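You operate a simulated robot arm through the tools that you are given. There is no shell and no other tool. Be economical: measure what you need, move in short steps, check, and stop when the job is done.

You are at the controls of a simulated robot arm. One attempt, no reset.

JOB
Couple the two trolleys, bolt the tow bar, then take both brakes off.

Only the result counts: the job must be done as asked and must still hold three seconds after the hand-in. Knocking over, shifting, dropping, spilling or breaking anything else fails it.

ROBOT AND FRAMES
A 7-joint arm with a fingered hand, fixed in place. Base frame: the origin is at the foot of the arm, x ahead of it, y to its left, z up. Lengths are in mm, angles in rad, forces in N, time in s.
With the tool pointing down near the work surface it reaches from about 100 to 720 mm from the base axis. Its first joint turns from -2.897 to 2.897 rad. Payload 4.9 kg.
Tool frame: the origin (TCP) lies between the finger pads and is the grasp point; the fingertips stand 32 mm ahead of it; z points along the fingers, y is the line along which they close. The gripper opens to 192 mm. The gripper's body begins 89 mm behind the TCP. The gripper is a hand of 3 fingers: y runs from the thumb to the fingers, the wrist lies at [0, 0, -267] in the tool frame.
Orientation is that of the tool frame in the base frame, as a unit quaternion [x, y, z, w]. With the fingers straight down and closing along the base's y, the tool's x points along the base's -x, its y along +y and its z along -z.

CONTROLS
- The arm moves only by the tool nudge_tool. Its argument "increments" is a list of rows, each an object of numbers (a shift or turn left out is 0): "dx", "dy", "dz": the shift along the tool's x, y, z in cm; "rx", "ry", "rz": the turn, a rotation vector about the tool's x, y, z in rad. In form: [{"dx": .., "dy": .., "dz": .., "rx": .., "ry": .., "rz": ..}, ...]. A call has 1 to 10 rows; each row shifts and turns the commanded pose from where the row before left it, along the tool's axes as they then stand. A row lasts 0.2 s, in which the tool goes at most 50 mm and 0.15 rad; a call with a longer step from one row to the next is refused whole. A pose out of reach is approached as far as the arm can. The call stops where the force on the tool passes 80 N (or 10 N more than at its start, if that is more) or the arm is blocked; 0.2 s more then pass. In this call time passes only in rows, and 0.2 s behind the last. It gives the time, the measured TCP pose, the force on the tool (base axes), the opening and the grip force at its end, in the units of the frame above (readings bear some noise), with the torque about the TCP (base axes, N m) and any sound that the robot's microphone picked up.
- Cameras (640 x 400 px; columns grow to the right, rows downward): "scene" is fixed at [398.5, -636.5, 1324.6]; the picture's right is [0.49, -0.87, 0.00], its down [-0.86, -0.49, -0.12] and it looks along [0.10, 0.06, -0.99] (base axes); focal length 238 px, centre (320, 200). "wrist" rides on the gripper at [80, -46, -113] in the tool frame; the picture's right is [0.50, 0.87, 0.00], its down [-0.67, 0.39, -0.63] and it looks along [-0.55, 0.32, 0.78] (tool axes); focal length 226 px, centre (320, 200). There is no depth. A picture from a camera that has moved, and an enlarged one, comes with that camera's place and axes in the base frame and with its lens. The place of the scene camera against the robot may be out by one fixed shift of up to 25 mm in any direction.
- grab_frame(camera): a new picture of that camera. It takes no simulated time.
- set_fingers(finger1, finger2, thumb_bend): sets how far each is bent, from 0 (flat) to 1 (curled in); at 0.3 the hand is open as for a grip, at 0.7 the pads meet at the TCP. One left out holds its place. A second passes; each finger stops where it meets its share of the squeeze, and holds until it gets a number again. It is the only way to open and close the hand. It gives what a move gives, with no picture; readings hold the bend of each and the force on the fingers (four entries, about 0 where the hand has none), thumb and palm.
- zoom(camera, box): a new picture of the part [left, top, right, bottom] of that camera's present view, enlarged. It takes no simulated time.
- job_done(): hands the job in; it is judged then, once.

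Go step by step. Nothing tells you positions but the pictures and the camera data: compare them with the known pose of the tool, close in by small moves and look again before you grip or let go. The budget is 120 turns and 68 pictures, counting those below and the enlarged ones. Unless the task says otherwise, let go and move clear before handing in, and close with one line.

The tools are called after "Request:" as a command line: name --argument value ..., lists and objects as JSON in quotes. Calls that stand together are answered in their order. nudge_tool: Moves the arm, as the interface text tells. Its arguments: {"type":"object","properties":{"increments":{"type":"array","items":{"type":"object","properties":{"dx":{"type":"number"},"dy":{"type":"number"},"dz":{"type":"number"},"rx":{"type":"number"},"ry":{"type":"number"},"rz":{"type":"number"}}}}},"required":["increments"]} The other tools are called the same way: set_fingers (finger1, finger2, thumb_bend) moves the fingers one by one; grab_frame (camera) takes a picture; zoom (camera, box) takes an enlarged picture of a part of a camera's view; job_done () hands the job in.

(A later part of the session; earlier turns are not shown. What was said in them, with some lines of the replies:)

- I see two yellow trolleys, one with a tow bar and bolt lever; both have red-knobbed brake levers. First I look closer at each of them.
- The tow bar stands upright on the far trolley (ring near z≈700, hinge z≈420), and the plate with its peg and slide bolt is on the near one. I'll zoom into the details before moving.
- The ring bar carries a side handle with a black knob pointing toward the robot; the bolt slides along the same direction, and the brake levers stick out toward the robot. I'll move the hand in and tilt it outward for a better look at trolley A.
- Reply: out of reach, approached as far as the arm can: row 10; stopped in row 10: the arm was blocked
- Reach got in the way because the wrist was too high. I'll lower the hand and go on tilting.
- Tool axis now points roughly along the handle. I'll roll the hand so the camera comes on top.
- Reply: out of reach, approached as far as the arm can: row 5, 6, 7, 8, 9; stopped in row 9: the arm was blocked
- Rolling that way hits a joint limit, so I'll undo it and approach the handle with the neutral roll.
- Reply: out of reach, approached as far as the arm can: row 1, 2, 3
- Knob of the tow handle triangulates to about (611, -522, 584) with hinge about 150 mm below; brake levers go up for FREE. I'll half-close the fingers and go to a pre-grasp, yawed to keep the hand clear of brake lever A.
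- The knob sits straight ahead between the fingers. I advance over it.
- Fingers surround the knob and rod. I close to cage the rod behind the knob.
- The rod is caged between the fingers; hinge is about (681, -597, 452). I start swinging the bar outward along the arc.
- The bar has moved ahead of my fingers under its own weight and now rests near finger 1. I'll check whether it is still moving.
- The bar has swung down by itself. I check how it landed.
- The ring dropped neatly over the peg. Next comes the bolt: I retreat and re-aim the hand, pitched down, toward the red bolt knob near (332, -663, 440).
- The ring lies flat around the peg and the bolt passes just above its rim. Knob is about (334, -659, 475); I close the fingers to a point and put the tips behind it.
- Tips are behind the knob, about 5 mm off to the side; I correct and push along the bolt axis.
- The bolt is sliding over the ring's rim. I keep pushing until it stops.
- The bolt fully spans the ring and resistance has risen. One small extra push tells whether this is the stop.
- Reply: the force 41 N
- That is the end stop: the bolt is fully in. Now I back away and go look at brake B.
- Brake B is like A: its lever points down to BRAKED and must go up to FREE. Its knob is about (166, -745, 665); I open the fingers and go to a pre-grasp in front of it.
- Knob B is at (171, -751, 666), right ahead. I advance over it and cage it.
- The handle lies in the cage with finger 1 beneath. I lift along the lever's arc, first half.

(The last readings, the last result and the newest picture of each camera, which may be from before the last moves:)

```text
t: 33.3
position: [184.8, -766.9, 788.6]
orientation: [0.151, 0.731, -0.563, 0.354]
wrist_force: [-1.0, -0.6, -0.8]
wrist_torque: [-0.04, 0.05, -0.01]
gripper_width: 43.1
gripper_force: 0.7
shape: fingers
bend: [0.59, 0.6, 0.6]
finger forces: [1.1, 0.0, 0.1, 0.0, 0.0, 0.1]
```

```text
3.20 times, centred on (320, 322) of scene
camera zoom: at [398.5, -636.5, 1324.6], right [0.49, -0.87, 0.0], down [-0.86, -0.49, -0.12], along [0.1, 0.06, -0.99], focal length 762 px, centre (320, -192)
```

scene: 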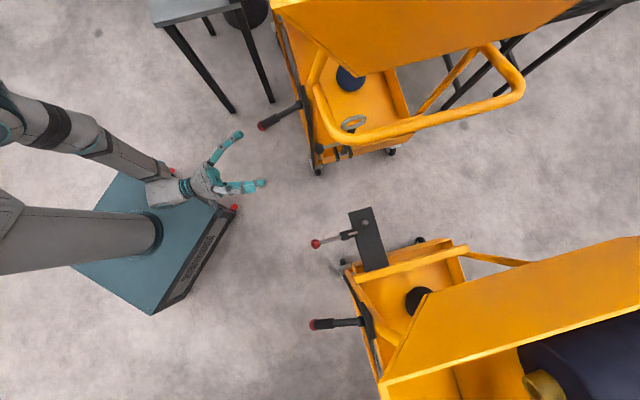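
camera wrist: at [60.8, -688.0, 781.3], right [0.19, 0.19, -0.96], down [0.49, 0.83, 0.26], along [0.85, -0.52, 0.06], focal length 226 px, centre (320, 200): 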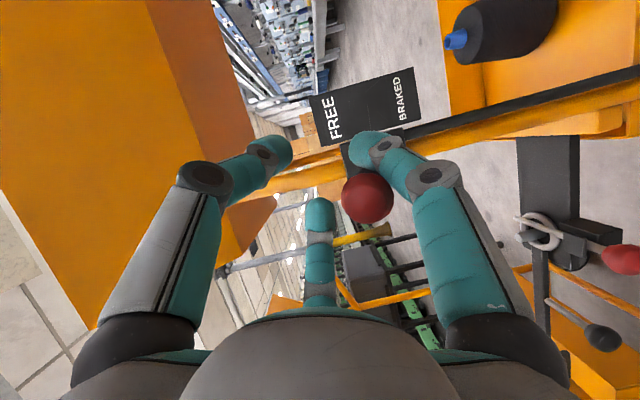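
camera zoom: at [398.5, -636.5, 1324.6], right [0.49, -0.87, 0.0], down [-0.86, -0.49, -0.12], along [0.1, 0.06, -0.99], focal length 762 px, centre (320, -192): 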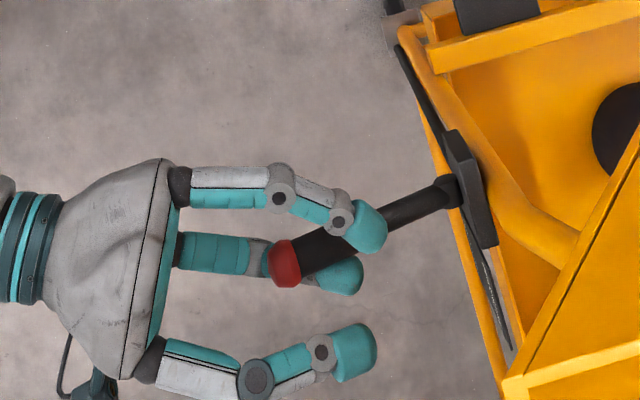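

Lever is about 24° above horizontal with no stop felt yet. I go on lifting gently.

Request:
nudge_tool --increments '[{"dx": -0.73, "dy": -0.49, "dz": 0.3}, {"dx": -0.73, "dy": -0.49, "dz": 0.3}, {"dx": -0.72, "dy": -0.41, "dz": 0.43}, {"dx": -0.72, "dy": -0.41, "dz": 0.43}]'

Request:
grab_frame --camera "wrist"

```text
t: 34.3
position: [198.4, -778.5, 817.0]
orientation: [0.152, 0.732, -0.563, 0.352]
wrist_force: [-4.2, 1.5, -4.3]
wrist_torque: [0.03, 0.13, -0.01]
gripper_width: 46.8
gripper_force: 2.9
shape: fingers
bend: [0.58, 0.6, 0.6]
finger forces: [5.0, 0.0, 0.1, 0.0, 0.0, 0.0]
```

```text
27 pictures are left
camera wrist: at [74.4, -700.7, 809.5], right [0.18, 0.19, -0.96], down [0.5, 0.83, 0.26], along [0.85, -0.53, 0.06], focal length 226 px, centre (320, 200)
```

wrist: 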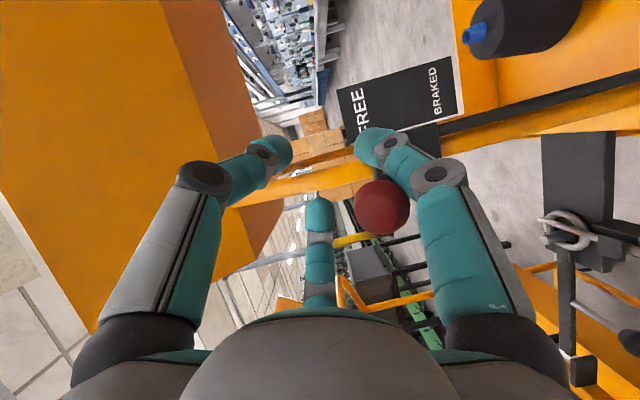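

Request:
nudge_tool --increments '[{"dx": -0.5, "dy": -0.4, "dz": 0.1}, {"dx": -0.5, "dy": -0.4, "dz": 0.1}]'

Request:
grab_frame --camera "wrist"

```text
t: 34.9
position: [202.4, -781.7, 827.9]
orientation: [0.153, 0.732, -0.562, 0.353]
wrist_force: [-5.5, 1.4, -11.9]
wrist_torque: [-0.17, 0.06, 0.1]
gripper_width: 52.0
gripper_force: 5.7
shape: fingers
bend: [0.55, 0.6, 0.6]
finger forces: [11.5, 0.1, 0.0, 0.0, 0.0, 0.1]
```

```text
26 pictures are left
camera wrist: at [77.3, -703.1, 821.5], right [0.18, 0.19, -0.96], down [0.49, 0.83, 0.26], along [0.85, -0.53, 0.06], focal length 226 px, centre (320, 200)
```

wrist: 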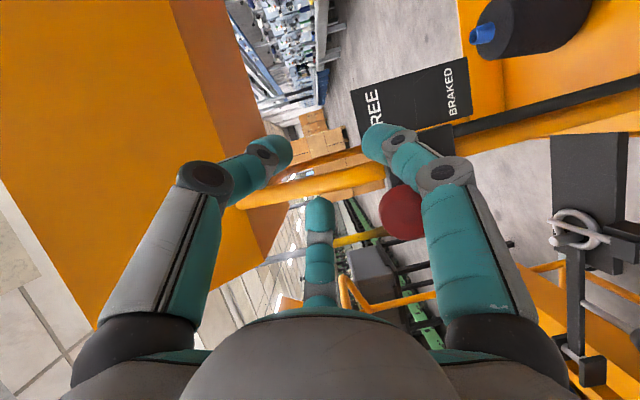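

The lever is against its upper stop (FREE). I lower slightly, open, and withdraw.

Request:
nudge_tool --increments '[{"dx": 0.7, "dy": 0.7, "dz": 0.1}]'

Request:
set_fingers --finger1 0.45 --finger2 0.5 --thumb_bend 0.5

Request:
nudge_tool --increments '[{"dx": 0.5, "dy": 0.5, "dz": -2}, {"dz": -4}, {"dz": -4}, {"dz": -4}]'

Request:
grab_frame --camera "wrist"

Request:
zoom --camera "scene" --box '[260, 190, 460, 385]'

```text
t: 35.3
position: [202.2, -783.9, 824.3]
orientation: [0.15, 0.73, -0.564, 0.355]
wrist_force: [-6.4, 1.7, -3.1]
wrist_torque: [0.02, 0.24, 0.14]
gripper_width: 44.0
gripper_force: 2.9
shape: fingers
bend: [0.58, 0.6, 0.6]
finger forces: [5.5, 0.0, 0.0, 0.1, 0.1, 0.1]
```

```text
t: 36.3
position: [203.3, -782.0, 820.8]
orientation: [0.153, 0.731, -0.564, 0.353]
wrist_force: [0.5, -0.2, 0.4]
wrist_torque: [-0.03, 0.03, 0.04]
gripper_width: 94.5
gripper_force: 0.0
shape: fingers
bend: [0.45, 0.5, 0.5]
finger forces: [0.0, 0.0, 0.0, 0.0, 0.1, 0.0]
```

```text
t: 37.3
position: [154.6, -651.0, 831.8]
orientation: [0.151, 0.731, -0.564, 0.354]
wrist_force: [0.1, 0.5, -0.5]
wrist_torque: [-0.02, 0.03, -0.02]
gripper_width: 94.7
gripper_force: 0.0
shape: fingers
bend: [0.45, 0.5, 0.5]
finger forces: [0.1, 0.0, 0.1, 0.1, 0.0, 0.0]
```

```text
25 pictures are left
camera wrist: at [29.2, -573.1, 823.7], right [0.19, 0.19, -0.96], down [0.49, 0.83, 0.26], along [0.85, -0.52, 0.06], focal length 226 px, centre (320, 200)
```

wrist: 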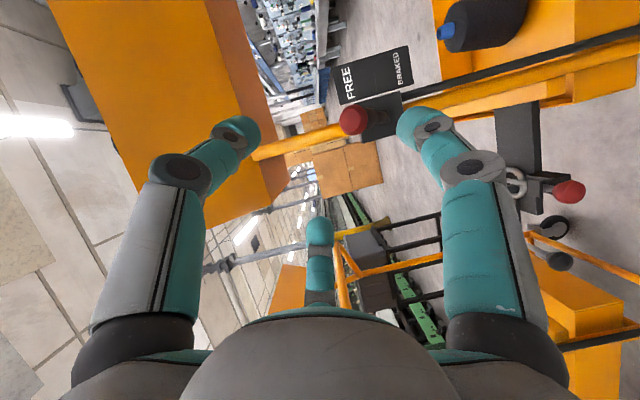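

```text
2.05 times, centred on (360, 288) of scene
camera zoom: at [398.5, -636.5, 1324.6], right [0.49, -0.87, 0.0], down [-0.86, -0.49, -0.12], along [0.1, 0.06, -0.99], focal length 489 px, centre (238, 20)
```

zoom: 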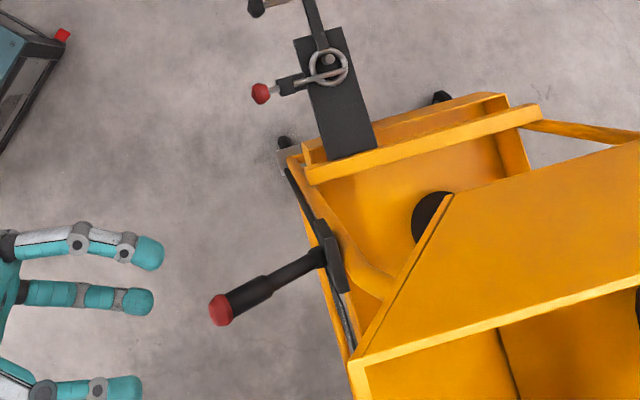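

Lever B stays in FREE, and the coupling and bolt are intact. Now over to brake A.

Request:
nudge_tool --increments '[{"dx": -1.64, "dy": 3.81, "dz": -1.92}, {"dx": -1.64, "dy": 3.81, "dz": -1.92}, {"dx": -1.64, "dy": 3.81, "dz": -1.92}, {"dx": -1.64, "dy": 3.81, "dz": -1.92}, {"dx": -1.64, "dy": 3.81, "dz": -1.92}, {"rx": -0.09, "ry": -0.093, "rz": -0.015}, {"rx": -0.09, "ry": -0.093, "rz": -0.015}, {"rx": -0.09, "ry": -0.093, "rz": -0.015}, {"rx": -0.09, "ry": -0.093, "rz": -0.015}]'

```text
t: 39.3
position: [294.8, -486.5, 760.7]
orientation: [-0.042, 0.746, -0.453, 0.487]
wrist_force: [-0.2, -0.1, 0.1]
wrist_torque: [0.0, 0.01, 0.02]
gripper_width: 94.9
gripper_force: 0.0
shape: fingers
bend: [0.45, 0.5, 0.5]
finger forces: [0.0, 0.1, 0.0, 0.1, 0.0, 0.1]
```

Request:
nudge_tool --increments '[{"dx": -2.33, "dy": 3.88, "dz": 0.48}, {"dx": -2.33, "dy": 3.88, "dz": 0.48}, {"dx": -2.33, "dy": 3.88, "dz": 0.48}, {"dx": -2.33, "dy": 3.88, "dz": 0.48}, {"dx": -2.33, "dy": 3.88, "dz": 0.48}, {"dx": -2.33, "dy": 3.88, "dz": 0.48}]'

Request:
grab_frame --camera "wrist"

Request:
zoom --camera "scene" --box '[180, 60, 380, 185]'

```text
t: 40.7
position: [478.7, -297.3, 687.8]
orientation: [-0.042, 0.747, -0.452, 0.486]
wrist_force: [-0.2, 0.1, -0.3]
wrist_torque: [-0.02, 0.0, 0.01]
gripper_width: 95.0
gripper_force: 0.0
shape: fingers
bend: [0.45, 0.5, 0.5]
finger forces: [0.0, 0.0, 0.0, 0.1, 0.0, 0.0]
```

```text
23 pictures are left
camera wrist: at [333.2, -290.7, 680.1], right [0.07, 0.26, -0.96], down [0.02, 0.97, 0.26], along [1.0, -0.03, 0.06], focal length 226 px, centre (320, 200)
```

wrist: 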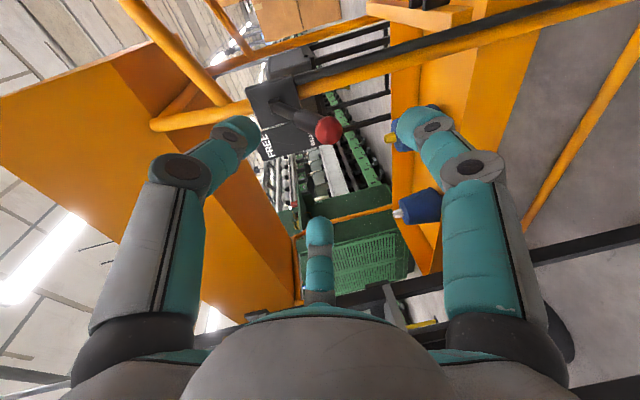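

```text
3.20 times, centred on (280, 122) of scene
camera zoom: at [398.5, -636.5, 1324.6], right [0.49, -0.87, 0.0], down [-0.86, -0.49, -0.12], along [0.1, 0.06, -0.99], focal length 762 px, centre (448, 448)
```

zoom: 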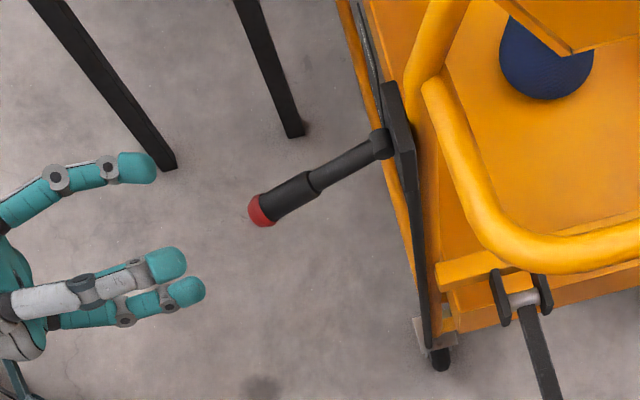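

Knob A confirmed at (560, -364, 668), dead ahead. I advance and cage it.

Request:
nudge_tool --increments '[{"dz": 3}, {"dz": 3}, {"dz": 3}, {"dz": 3}]'

Request:
set_fingers --finger1 0.6 --finger2 0.6 --thumb_bend 0.6

Request:
grab_frame --camera "wrist"

```text
t: 41.7
position: [570.3, -373.5, 673.1]
orientation: [-0.042, 0.747, -0.452, 0.486]
wrist_force: [-0.3, 0.1, 0.3]
wrist_torque: [0.02, 0.01, 0.03]
gripper_width: 94.9
gripper_force: 0.0
shape: fingers
bend: [0.45, 0.5, 0.5]
finger forces: [0.0, 0.1, 0.0, 0.0, 0.1, 0.0]
```

```text
t: 42.7
position: [569.8, -374.1, 673.9]
orientation: [-0.042, 0.746, -0.452, 0.487]
wrist_force: [-0.4, 0.6, -0.2]
wrist_torque: [0.01, 0.04, 0.02]
gripper_width: 42.5
gripper_force: 0.0
shape: fingers
bend: [0.6, 0.6, 0.6]
finger forces: [0.0, 0.0, 0.1, 0.0, 0.0, 0.0]
```

```text
21 pictures are left
camera wrist: at [424.1, -367.0, 666.2], right [0.07, 0.26, -0.96], down [0.02, 0.97, 0.26], along [1.0, -0.03, 0.06], focal length 226 px, centre (320, 200)
```

wrist: 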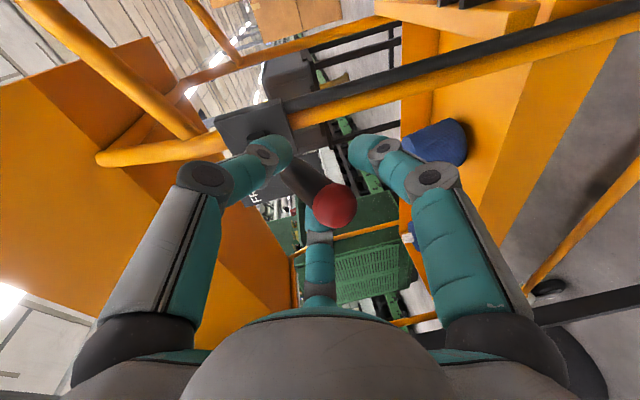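

Handle is caged; lifting along the arc, first half then second half.

Request:
nudge_tool --increments '[{"dx": -0.55, "dy": -0.57, "dz": -0.09}, {"dx": -1.2, "dy": -1.17, "dz": -0.81}, {"dx": -1.25, "dy": -1.26, "dz": -0.55}, {"dx": -1.27, "dy": -1.32, "dz": -0.27}, {"dx": -1.27, "dy": -1.35, "dz": 0.02}]'

Request:
grab_frame --camera "wrist"

```text
t: 43.9
position: [564.5, -369.4, 755.8]
orientation: [-0.041, 0.747, -0.452, 0.486]
wrist_force: [-1.3, 0.7, -2.1]
wrist_torque: [0.08, 0.14, -0.03]
gripper_width: 46.7
gripper_force: 1.0
shape: fingers
bend: [0.58, 0.6, 0.6]
finger forces: [2.6, 0.0, 0.1, 0.0, 0.0, 0.0]
```

```text
20 pictures are left
camera wrist: at [419.5, -362.4, 747.1], right [0.07, 0.26, -0.96], down [0.02, 0.97, 0.26], along [1.0, -0.03, 0.06], focal length 226 px, centre (320, 200)
```

wrist: 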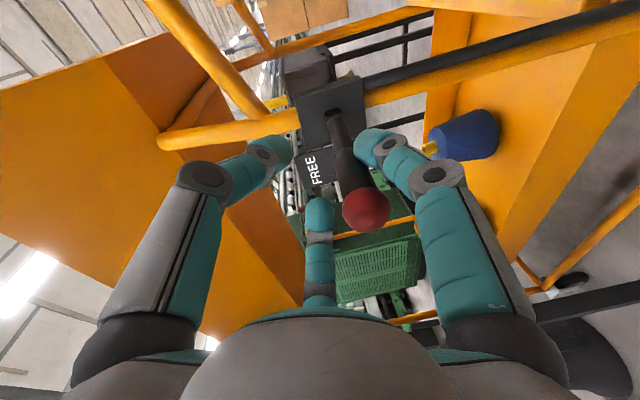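

Request:
nudge_tool --increments '[{"dx": -1.23, "dy": -1.35, "dz": 0.31}, {"dx": -1.17, "dy": -1.32, "dz": 0.6}, {"dx": -0.57, "dy": -0.65, "dz": 0.39}, {"dx": -0.57, "dy": -0.65, "dz": 0.39}]'

Request:
grab_frame --camera "wrist"

```text
t: 44.9
position: [581.5, -386.0, 805.5]
orientation: [-0.041, 0.745, -0.453, 0.487]
wrist_force: [0.3, 0.0, 0.3]
wrist_torque: [0.02, 0.0, 0.04]
gripper_width: 42.3
gripper_force: 0.2
shape: fingers
bend: [0.6, 0.6, 0.6]
finger forces: [0.0, 0.0, 0.0, 0.0, 0.0, 0.0]
```

```text
19 pictures are left
camera wrist: at [435.5, -378.7, 798.1], right [0.07, 0.26, -0.96], down [0.01, 0.97, 0.26], along [1.0, -0.03, 0.06], focal length 226 px, centre (320, 200)
```

wrist: 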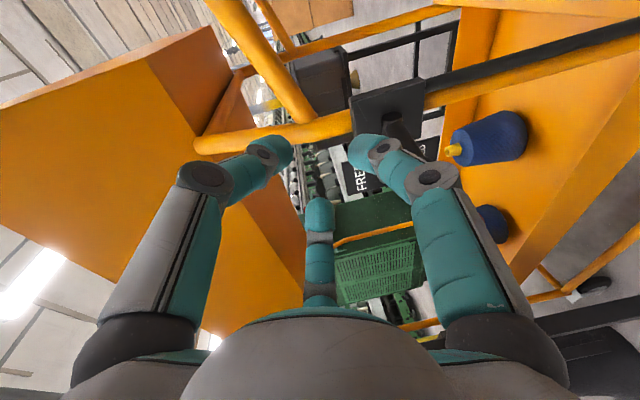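

The lever slipped off finger 1; I check where it is now.

Request:
zoom --camera "scene" --box '[220, 60, 380, 160]'

Request:
zoom --camera "wrist" --box '[320, 70, 480, 170]'

```text
4.00 times, centred on (300, 110) of scene
camera zoom: at [398.5, -636.5, 1324.6], right [0.49, -0.87, 0.0], down [-0.86, -0.49, -0.12], along [0.1, 0.06, -0.99], focal length 953 px, centre (400, 560)
```

zoom: 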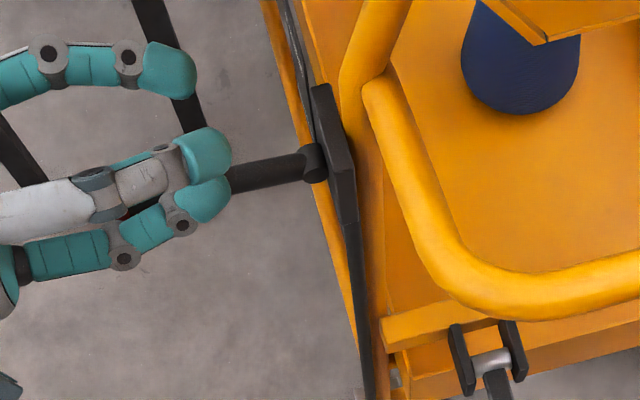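

```text
4.00 times, centred on (400, 120) of wrist
camera zoom: at [435.5, -378.7, 798.1], right [0.07, 0.26, -0.96], down [0.01, 0.97, 0.26], along [1.0, -0.03, 0.06], focal length 904 px, centre (0, 520)
```

zoom: 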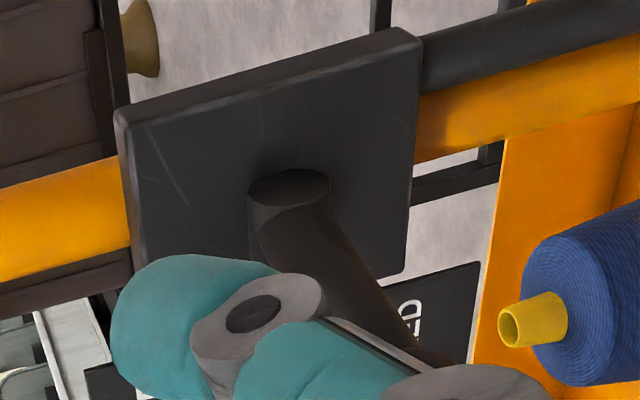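

Request:
nudge_tool --increments '[{"dx": -0.7, "dy": -0.7, "dz": -1}, {"dz": -4}, {"dz": -4}, {"dz": -4}]'

Request:
grab_frame --camera "wrist"

```text
t: 45.9
position: [484.1, -302.4, 831.7]
orientation: [-0.041, 0.746, -0.453, 0.487]
wrist_force: [0.2, -0.2, 0.6]
wrist_torque: [0.02, 0.01, 0.01]
gripper_width: 42.5
gripper_force: 0.1
shape: fingers
bend: [0.6, 0.6, 0.6]
finger forces: [0.1, 0.0, 0.0, 0.0, 0.1, 0.1]
```

```text
16 pictures are left
camera wrist: at [337.0, -296.0, 823.8], right [0.07, 0.26, -0.96], down [0.01, 0.97, 0.26], along [1.0, -0.03, 0.06], focal length 226 px, centre (320, 200)
```

wrist: 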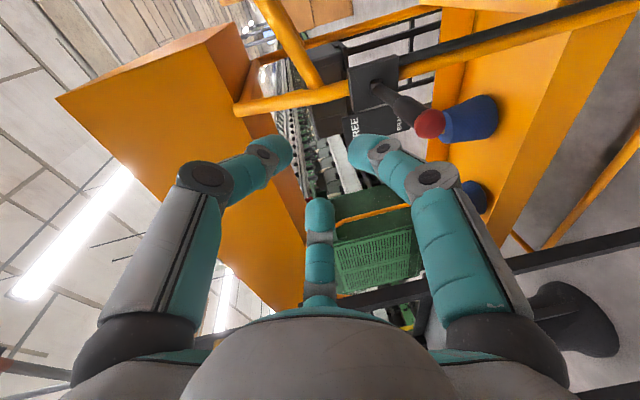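

Lever A is held by friction near -6°. It slid sideways off the single finger, so I'll roll the hand to make a V of two digits underneath and redo the lift.

Request:
nudge_tool --increments '[{"rz": 0.141}, {"rz": 0.141}, {"rz": 0.141}, {"rz": 0.141}, {"rz": 0.141}, {"rz": 0.141}, {"rz": 0.141}, {"rz": 0.141}, {"rz": 0.142}]'

Request:
set_fingers --finger1 0.5 --finger2 0.5 --thumb_bend 0.5

Request:
nudge_tool --increments '[{"dx": 3.4, "dy": -1.05, "dz": 0.44}, {"dx": 3.4, "dy": -1.05, "dz": 0.44}, {"dx": 3.4, "dy": -1.05, "dz": 0.44}]'

Request:
grab_frame --camera "wrist"

```text
t: 47.9
position: [483.0, -303.0, 830.5]
orientation: [0.41, 0.625, -0.074, 0.66]
wrist_force: [0.3, 0.4, 0.7]
wrist_torque: [0.01, -0.02, 0.04]
gripper_width: 42.2
gripper_force: 0.0
shape: fingers
bend: [0.6, 0.6, 0.6]
finger forces: [0.1, 0.1, 0.0, 0.0, 0.0, 0.1]
```

```text
t: 48.9
position: [483.0, -302.8, 830.2]
orientation: [0.409, 0.625, -0.076, 0.66]
wrist_force: [-0.1, -0.5, -0.5]
wrist_torque: [-0.01, 0.0, -0.01]
gripper_width: 83.7
gripper_force: 0.1
shape: fingers
bend: [0.5, 0.5, 0.5]
finger forces: [0.0, 0.0, 0.0, 0.0, 0.0, 0.0]
```

```text
t: 49.7
position: [495.0, -290.5, 723.5]
orientation: [0.409, 0.626, -0.076, 0.66]
wrist_force: [0.1, 0.1, 0.4]
wrist_torque: [0.03, 0.01, 0.0]
gripper_width: 83.6
gripper_force: 0.0
shape: fingers
bend: [0.5, 0.5, 0.5]
finger forces: [0.1, 0.0, 0.1, 0.0, 0.0, 0.0]
```

```text
15 pictures are left
camera wrist: at [395.7, -213.8, 647.7], right [0.63, 0.77, -0.06], down [-0.38, 0.38, 0.84], along [0.67, -0.51, 0.54], focal length 226 px, centre (320, 200)
```

wrist: 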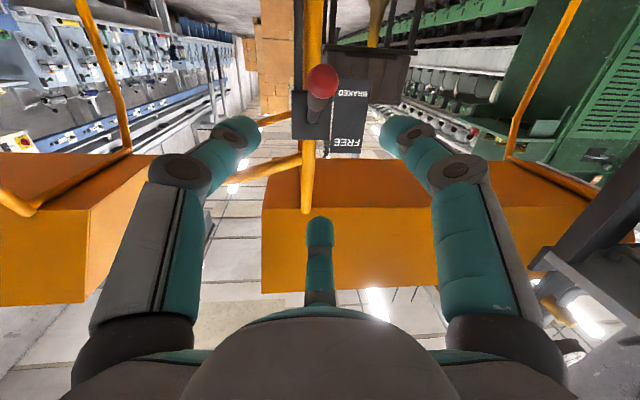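

The lever has dropped back to BRAKED (knob z≈667). I align again, advance and grip it in the V.

Request:
nudge_tool --increments '[{"dx": 1.3, "dy": -1.55, "dz": 0.3}, {"dx": 1.3, "dy": -1.55, "dz": 0.3}, {"dz": 2.75}, {"dz": 2.75}, {"dz": 2.75}, {"dz": 2.75}]'

Request:
set_fingers --finger1 0.61 --finger2 0.61 --thumb_bend 0.61

Request:
grab_frame --camera "wrist"

Request:
grab_frame --camera "scene"

```text
t: 51.1
position: [571.0, -374.3, 673.5]
orientation: [0.409, 0.626, -0.076, 0.66]
wrist_force: [0.1, -0.8, -0.4]
wrist_torque: [-0.04, -0.01, -0.02]
gripper_width: 84.2
gripper_force: 0.0
shape: fingers
bend: [0.5, 0.5, 0.5]
finger forces: [0.1, 0.1, 0.0, 0.0, 0.1, 0.1]
```

```text
t: 52.1
position: [571.3, -373.3, 672.8]
orientation: [0.408, 0.626, -0.076, 0.66]
wrist_force: [1.1, 0.2, 2.1]
wrist_torque: [-0.07, -0.08, -0.04]
gripper_width: 38.2
gripper_force: 0.8
shape: fingers
bend: [0.61, 0.59, 0.61]
finger forces: [0.0, 1.8, 0.0, 0.1, 0.0, 0.0]
```

```text
14 pictures are left
camera wrist: at [471.9, -297.2, 597.1], right [0.63, 0.77, -0.06], down [-0.38, 0.38, 0.84], along [0.67, -0.51, 0.54], focal length 226 px, centre (320, 200)
```

wrist: 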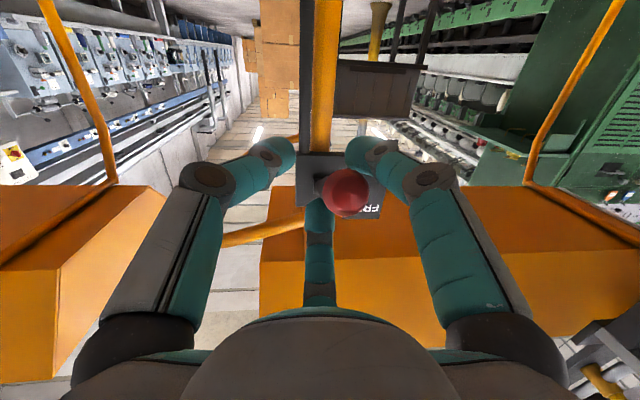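

```text
13 pictures are left
```

scene: 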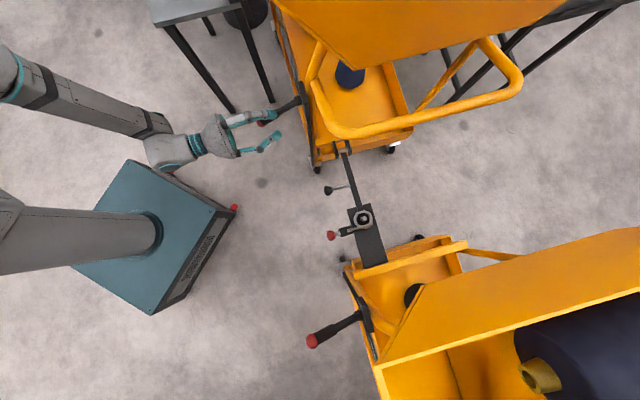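

Brake B remains FREE. Now the lift of A in the V-cradle, first half.

Request:
nudge_tool --increments '[{"dx": -0.44, "dy": 0.22, "dz": -0.06}, {"dx": -1.47, "dy": 0.8, "dz": -0.81}, {"dx": -1.57, "dy": 0.82, "dz": -0.55}, {"dx": -1.64, "dy": 0.83, "dz": -0.27}, {"dx": -1.67, "dy": 0.81, "dz": 0.02}]'

Request:
grab_frame --camera "wrist"

```text
t: 53.3
position: [564.3, -368.2, 750.8]
orientation: [0.409, 0.626, -0.075, 0.66]
wrist_force: [0.5, 2.0, -0.8]
wrist_torque: [0.01, 0.05, 0.05]
gripper_width: 40.6
gripper_force: 0.6
shape: fingers
bend: [0.59, 0.61, 0.61]
finger forces: [1.6, 0.1, 0.0, 0.0, 0.0, 0.1]
```

```text
12 pictures are left
camera wrist: at [465.8, -292.0, 674.8], right [0.63, 0.77, -0.06], down [-0.38, 0.38, 0.84], along [0.67, -0.51, 0.54], focal length 226 px, centre (320, 200)
```

wrist: 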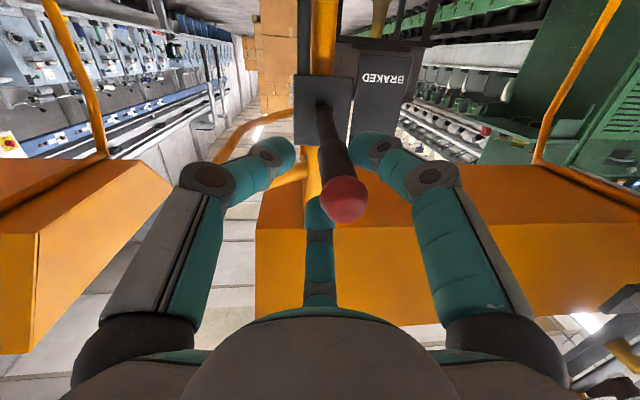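

Request:
nudge_tool --increments '[{"dx": -1.45, "dy": 1.22, "dz": 0.35}, {"dx": -1.61, "dy": 0.73, "dz": 0.6}, {"dx": -0.78, "dy": 0.35, "dz": 0.38}]'

Request:
grab_frame --camera "wrist"

```text
t: 54.1
position: [580.5, -377.8, 794.1]
orientation: [0.409, 0.626, -0.076, 0.66]
wrist_force: [-0.1, -0.1, -0.7]
wrist_torque: [0.01, 0.01, -0.03]
gripper_width: 38.2
gripper_force: 0.0
shape: fingers
bend: [0.61, 0.61, 0.61]
finger forces: [0.0, 0.0, 0.1, 0.0, 0.1, 0.0]
```

```text
11 pictures are left
camera wrist: at [481.6, -301.3, 717.3], right [0.63, 0.77, -0.06], down [-0.38, 0.38, 0.84], along [0.67, -0.51, 0.54], focal length 226 px, centre (320, 200)
```

wrist: 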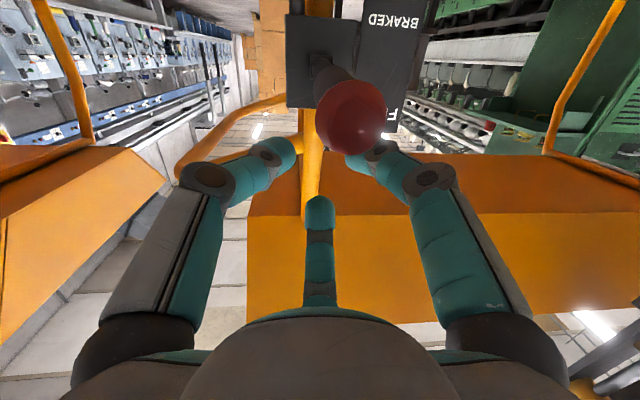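

The lever slipped through the V since hand and lever are nearly parallel. On B, a crossing approach (hand yawed 25°) worked, so I repeat that same pose here: back out, undo the roll, yaw.

Request:
nudge_tool --increments '[{"dx": -0.9, "dy": 0.45, "dz": -1}, {"dz": -4}, {"dz": -4}, {"dz": -4}]'

Request:
nudge_tool --increments '[{"rz": -0.141}, {"rz": -0.141}, {"rz": -0.141}, {"rz": -0.141}, {"rz": -0.141}, {"rz": -0.141}, {"rz": -0.141}, {"rz": -0.141}, {"rz": -0.142}]'

Request:
nudge_tool --increments '[{"rx": 0.09, "ry": 0.093, "rz": 0.015}, {"rx": 0.09, "ry": 0.093, "rz": 0.015}, {"rx": 0.09, "ry": 0.093, "rz": 0.015}, {"rx": 0.09, "ry": 0.093, "rz": 0.015}]'

Request:
set_fingers --finger1 0.5 --finger2 0.5 --thumb_bend 0.5

```text
t: 55.1
position: [482.6, -296.1, 818.7]
orientation: [0.409, 0.626, -0.076, 0.66]
wrist_force: [-0.2, -0.1, 0.0]
wrist_torque: [0.04, 0.02, 0.0]
gripper_width: 38.1
gripper_force: 0.1
shape: fingers
bend: [0.61, 0.61, 0.61]
finger forces: [0.0, 0.0, 0.0, 0.0, 0.0, 0.1]
```

```text
t: 57.1
position: [481.8, -294.7, 819.9]
orientation: [-0.042, 0.746, -0.453, 0.487]
wrist_force: [0.0, 0.8, 0.2]
wrist_torque: [0.01, -0.03, 0.02]
gripper_width: 38.2
gripper_force: 0.1
shape: fingers
bend: [0.61, 0.61, 0.61]
finger forces: [0.0, 0.1, 0.1, 0.1, 0.1, 0.0]
```

```text
t: 58.1
position: [481.0, -294.2, 817.7]
orientation: [0.153, 0.731, -0.564, 0.352]
wrist_force: [0.2, 0.1, 1.0]
wrist_torque: [0.0, -0.02, 0.03]
gripper_width: 38.4
gripper_force: 0.0
shape: fingers
bend: [0.61, 0.61, 0.61]
finger forces: [0.0, 0.0, 0.1, 0.1, 0.0, 0.0]
```

```text
t: 59.1
position: [482.9, -295.5, 819.2]
orientation: [0.152, 0.731, -0.564, 0.354]
wrist_force: [1.1, -0.1, -0.2]
wrist_torque: [0.0, 0.02, 0.0]
gripper_width: 83.7
gripper_force: 0.0
shape: fingers
bend: [0.5, 0.5, 0.5]
finger forces: [0.0, 0.1, 0.1, 0.0, 0.1, 0.0]
```

Request:
nudge_tool --increments '[{"dx": 1.72, "dy": 4.44, "dz": 0.33}, {"dx": 1.72, "dy": 4.44, "dz": 0.33}, {"dx": 1.72, "dy": 4.44, "dz": 0.33}]'

Request:
grab_frame --camera "wrist"

```text
t: 59.9
position: [533.7, -270.7, 687.2]
orientation: [0.153, 0.731, -0.563, 0.354]
wrist_force: [0.8, -0.4, -0.3]
wrist_torque: [0.03, -0.02, 0.01]
gripper_width: 84.0
gripper_force: 0.1
shape: fingers
bend: [0.5, 0.5, 0.5]
finger forces: [0.0, 0.0, 0.0, 0.0, 0.1, 0.0]
```

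```text
10 pictures are left
camera wrist: at [409.2, -193.3, 679.5], right [0.19, 0.19, -0.96], down [0.49, 0.83, 0.26], along [0.85, -0.52, 0.06], focal length 226 px, centre (320, 200)
```

wrist: 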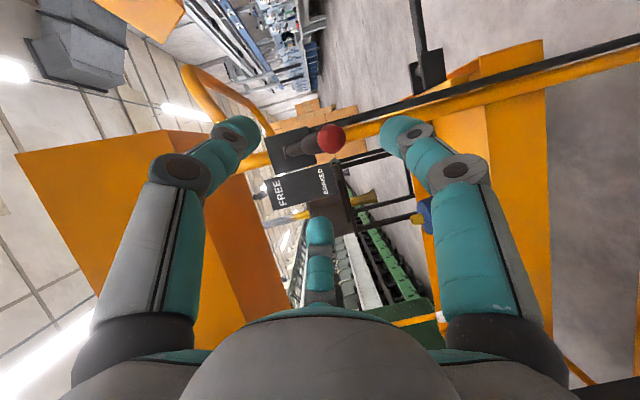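

Lever A is back at BRAKED and lines up just like B did. I advance and cage it the same way.

Request:
nudge_tool --increments '[{"dx": 0.1, "dz": 2.87}, {"dx": 0.1, "dz": 2.87}, {"dx": -0.1, "dz": 2.87}, {"dx": -0.2, "dy": 0.15, "dz": 2.87}]'

Request:
set_fingers --finger1 0.61 --finger2 0.61 --thumb_bend 0.61

Request:
nudge_tool --increments '[{"dx": -0.55, "dy": -0.57, "dz": -0.09}, {"dx": -0.98, "dy": -1.38, "dz": -0.75}, {"dx": -1.13, "dy": -1.37, "dz": -0.52}, {"dx": -1.26, "dy": -1.34, "dz": -0.26}]'

Request:
grab_frame --camera "wrist"

```text
t: 60.9
position: [575.1, -377.1, 673.8]
orientation: [0.152, 0.731, -0.563, 0.354]
wrist_force: [0.4, -0.2, 0.0]
wrist_torque: [-0.02, 0.0, 0.0]
gripper_width: 84.0
gripper_force: 0.1
shape: fingers
bend: [0.5, 0.5, 0.5]
finger forces: [0.0, 0.0, 0.1, 0.1, 0.1, 0.1]
```

```text
t: 61.9
position: [573.8, -376.3, 674.0]
orientation: [0.151, 0.731, -0.563, 0.354]
wrist_force: [5.4, 1.6, 0.4]
wrist_torque: [-0.03, 0.02, 0.14]
gripper_width: 38.2
gripper_force: 2.6
shape: fingers
bend: [0.61, 0.57, 0.61]
finger forces: [0.0, 4.5, 0.0, 0.1, 0.1, 0.0]
```

```text
t: 62.9
position: [566.6, -370.7, 738.2]
orientation: [0.152, 0.731, -0.563, 0.354]
wrist_force: [-0.3, 0.4, -0.1]
wrist_torque: [-0.01, 0.01, 0.0]
gripper_width: 38.3
gripper_force: 0.1
shape: fingers
bend: [0.61, 0.61, 0.61]
finger forces: [0.0, 0.1, 0.0, 0.0, 0.1, 0.0]
```

```text
9 pictures are left
camera wrist: at [442.0, -292.1, 728.7], right [0.19, 0.19, -0.96], down [0.5, 0.83, 0.26], along [0.85, -0.53, 0.06], focal length 226 px, centre (320, 200)
```

wrist: 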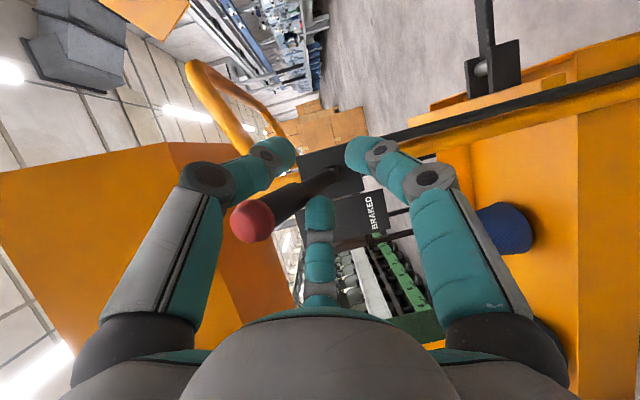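

The lever has flipped up well above the hand, near FREE. I raise the hand beneath it to press it to its stop.

Request:
nudge_tool --increments '[{"dx": -1.36, "dy": -1.27, "dz": 0.01}, {"dx": -1.0, "dy": -0.82, "dz": 0.2}]'

Request:
grab_frame --camera "wrist"

```text
t: 63.5
position: [571.7, -375.5, 768.0]
orientation: [0.151, 0.731, -0.563, 0.354]
wrist_force: [0.2, 0.2, 0.8]
wrist_torque: [-0.02, -0.02, 0.07]
gripper_width: 38.0
gripper_force: 0.1
shape: fingers
bend: [0.61, 0.6, 0.61]
finger forces: [0.0, 1.0, 0.1, 0.0, 0.0, 0.0]
```

```text
8 pictures are left
camera wrist: at [446.9, -295.9, 760.1], right [0.19, 0.19, -0.96], down [0.49, 0.83, 0.26], along [0.85, -0.52, 0.06], focal length 226 px, centre (320, 200)
```

wrist: 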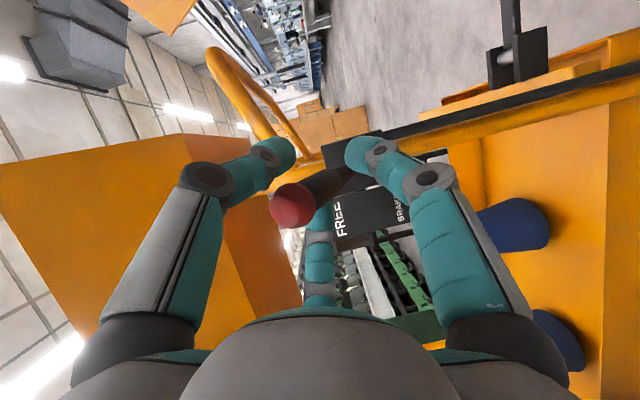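

Knob A stays at z≈787, the same height B's lever had at its upper stop. A gentle push checks that it is the stop.

Request:
nudge_tool --increments '[{"dx": -0.7, "dy": -0.6, "dz": 0.1}, {"dx": -0.7, "dy": -0.6, "dz": 0.1}, {"dx": -0.5, "dy": -0.4, "dz": 0.1}]'

Request:
grab_frame --camera "wrist"

```text
t: 64.3
position: [575.5, -378.6, 791.9]
orientation: [0.15, 0.732, -0.563, 0.354]
wrist_force: [-1.2, 0.0, -0.7]
wrist_torque: [0.01, 0.09, -0.01]
gripper_width: 39.8
gripper_force: 0.4
shape: fingers
bend: [0.6, 0.61, 0.61]
finger forces: [1.1, 0.1, 0.1, 0.1, 0.0, 0.0]
```

```text
7 pictures are left
camera wrist: at [450.8, -300.5, 783.5], right [0.18, 0.19, -0.96], down [0.49, 0.83, 0.26], along [0.85, -0.52, 0.06], focal length 226 px, centre (320, 200)
```

wrist: 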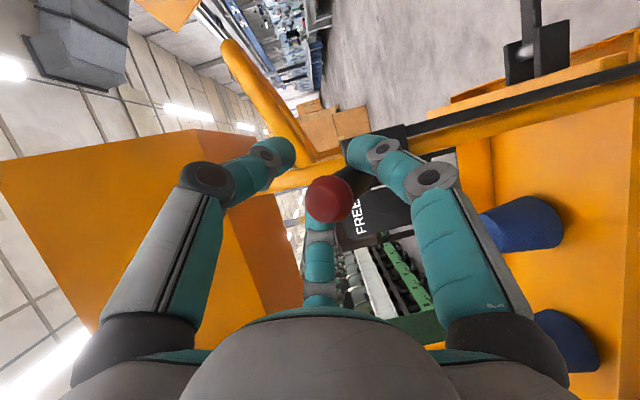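

Request:
nudge_tool --increments '[{"dx": -0.6, "dy": -0.45, "dz": 0.25}, {"dx": -0.6, "dy": -0.45, "dz": 0.25}, {"dx": -0.6, "dy": -0.4, "dz": 0.25}]'

```text
t: 65.1
position: [583.4, -386.8, 811.2]
orientation: [0.152, 0.731, -0.563, 0.354]
wrist_force: [-1.0, 1.2, -0.7]
wrist_torque: [0.0, 0.02, 0.02]
gripper_width: 40.5
gripper_force: 0.9
shape: fingers
bend: [0.6, 0.61, 0.61]
finger forces: [1.4, 0.1, 0.0, 0.0, 0.0, 0.0]
```

Request:
nudge_tool --increments '[{"dx": -0.5, "dy": -0.4, "dz": 0.15}, {"dx": -0.5, "dy": -0.4, "dz": 0.15}, {"dx": -0.5, "dy": -0.4, "dz": 0.1}]'

Request:
grab_frame --camera "wrist"

```text
t: 65.9
position: [587.0, -391.9, 828.8]
orientation: [0.152, 0.731, -0.563, 0.354]
wrist_force: [-1.0, 0.2, -2.4]
wrist_torque: [-0.03, 0.05, 0.04]
gripper_width: 40.6
gripper_force: 0.8
shape: fingers
bend: [0.6, 0.61, 0.61]
finger forces: [2.3, 0.0, 0.0, 0.0, 0.0, 0.0]
```

```text
6 pictures are left
camera wrist: at [462.7, -313.7, 822.3], right [0.18, 0.19, -0.96], down [0.49, 0.83, 0.26], along [0.85, -0.52, 0.06], focal length 226 px, centre (320, 200)
```

wrist: 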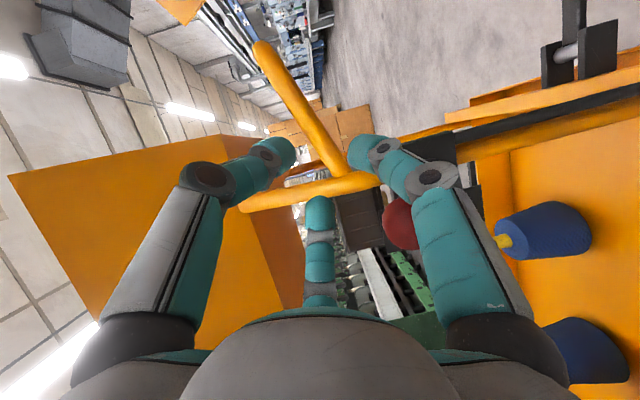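

Knob A sits at z≈790 in the hand exactly as B's did at its stop. I open the upper digits, sidestep off the lever, and withdraw parallel to it.

Request:
set_fingers --finger2 0.4 --thumb_bend 0.4

Request:
nudge_tool --increments '[{"dx": 0.37, "dy": -0.4, "dz": 0.25}, {"dx": 0.37, "dy": -0.4, "dz": 0.25}, {"dx": 0.75, "dy": -0.43, "dz": -1.8}, {"dx": 1.5, "dy": -0.86, "dz": -3.61}, {"dx": 1.5, "dy": -0.86, "dz": -3.61}, {"dx": 1.5, "dy": -0.86, "dz": -3.61}]'

Request:
grab_frame --camera "wrist"

```text
t: 66.9
position: [587.1, -392.6, 830.7]
orientation: [0.152, 0.731, -0.564, 0.353]
wrist_force: [-0.5, 0.8, -1.2]
wrist_torque: [0.0, 0.07, 0.0]
gripper_width: 86.0
gripper_force: 0.2
shape: fingers
bend: [0.61, 0.4, 0.4]
finger forces: [1.0, 0.0, 0.0, 0.1, 0.0, 0.1]
```

```text
t: 68.3
position: [478.6, -302.6, 830.9]
orientation: [0.152, 0.731, -0.564, 0.354]
wrist_force: [0.6, -0.9, -0.1]
wrist_torque: [0.03, 0.02, 0.02]
gripper_width: 86.0
gripper_force: 0.0
shape: fingers
bend: [0.61, 0.4, 0.4]
finger forces: [0.1, 0.0, 0.0, 0.0, 0.0, 0.1]
```

```text
5 pictures are left
camera wrist: at [354.7, -223.9, 822.9], right [0.19, 0.19, -0.96], down [0.49, 0.83, 0.26], along [0.85, -0.52, 0.06], focal length 226 px, centre (320, 200)
```

wrist: 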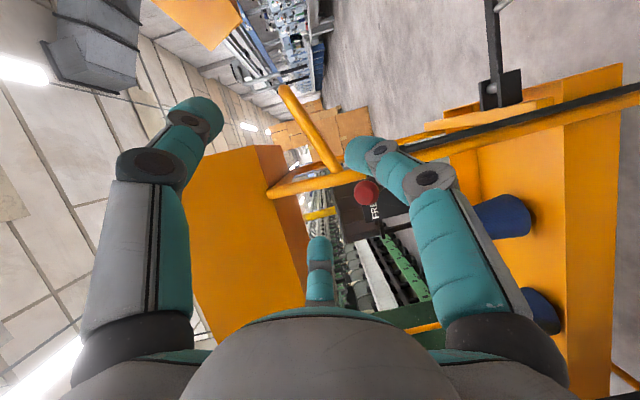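

Lever A remains up. I withdraw further and do a last check of everything.

Request:
nudge_tool --increments '[{"dx": 1.5, "dy": -0.86, "dz": -3.61}, {"dx": 1.5, "dy": -0.86, "dz": -3.61}, {"dz": 0}, {"dz": 0}, {"dz": 0}, {"dz": 0}]'

Request:
zoom --camera "scene" --box '[230, 60, 430, 185]'

Request:
zoom --camera "scene" --box '[280, 180, 440, 370]'

Request:
zoom --camera "wrist" --box '[300, 130, 460, 250]'

```text
t: 69.7
position: [423.5, -244.5, 828.6]
orientation: [0.152, 0.731, -0.564, 0.354]
wrist_force: [0.7, 0.9, 0.0]
wrist_torque: [0.01, -0.01, 0.01]
gripper_width: 86.0
gripper_force: 0.0
shape: fingers
bend: [0.61, 0.4, 0.4]
finger forces: [0.0, 0.0, 0.0, 0.0, 0.0, 0.0]
```

```text
3.20 times, centred on (330, 122) of scene
camera zoom: at [398.5, -636.5, 1324.6], right [0.49, -0.87, 0.0], down [-0.86, -0.49, -0.12], along [0.1, 0.06, -0.99], focal length 762 px, centre (288, 448)
```

zoom: 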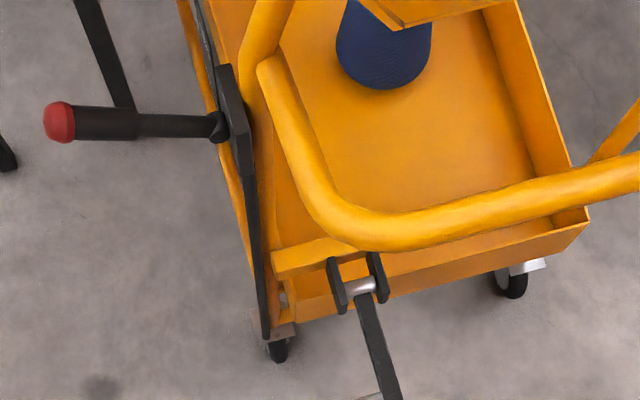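

```text
2.11 times, centred on (360, 275) of scene
camera zoom: at [398.5, -636.5, 1324.6], right [0.49, -0.87, 0.0], down [-0.86, -0.49, -0.12], along [0.1, 0.06, -0.99], focal length 501 px, centre (236, 42)
```

zoom: 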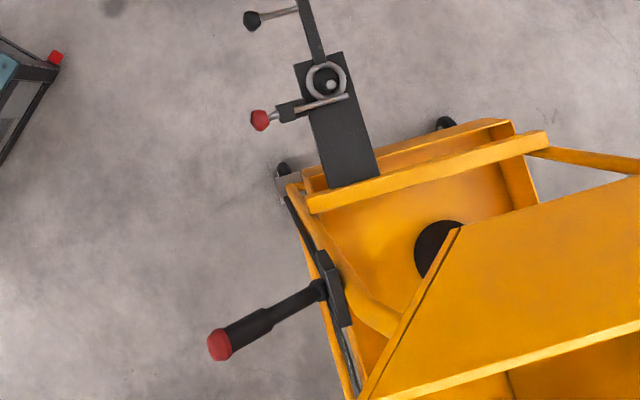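

```text
3.33 times, centred on (380, 190) of wrist
camera zoom: at [298.3, -167.2, 821.6], right [0.19, 0.19, -0.96], down [0.49, 0.83, 0.26], along [0.85, -0.52, 0.06], focal length 754 px, centre (120, 233)
```

zoom: 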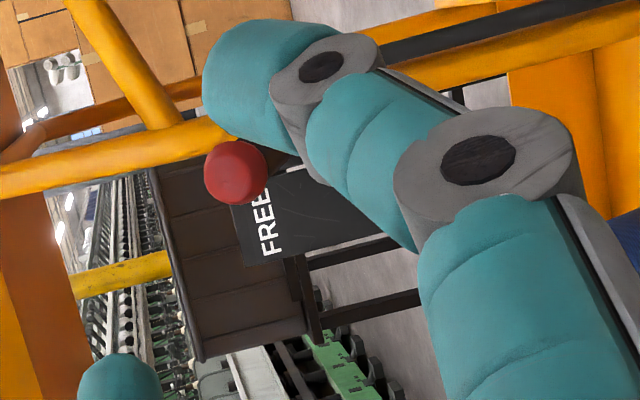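

Ring over the peg, bolt across it at its stop, both levers up at FREE and holding, hand clear. I hand in.

Request:
job_done

```text
The job is handed in.
```

The trolleys are coupled, the tow bar is bolted and both brake levers are at FREE. Lever A took three tries: it slipped back to BRAKED twice before it held.
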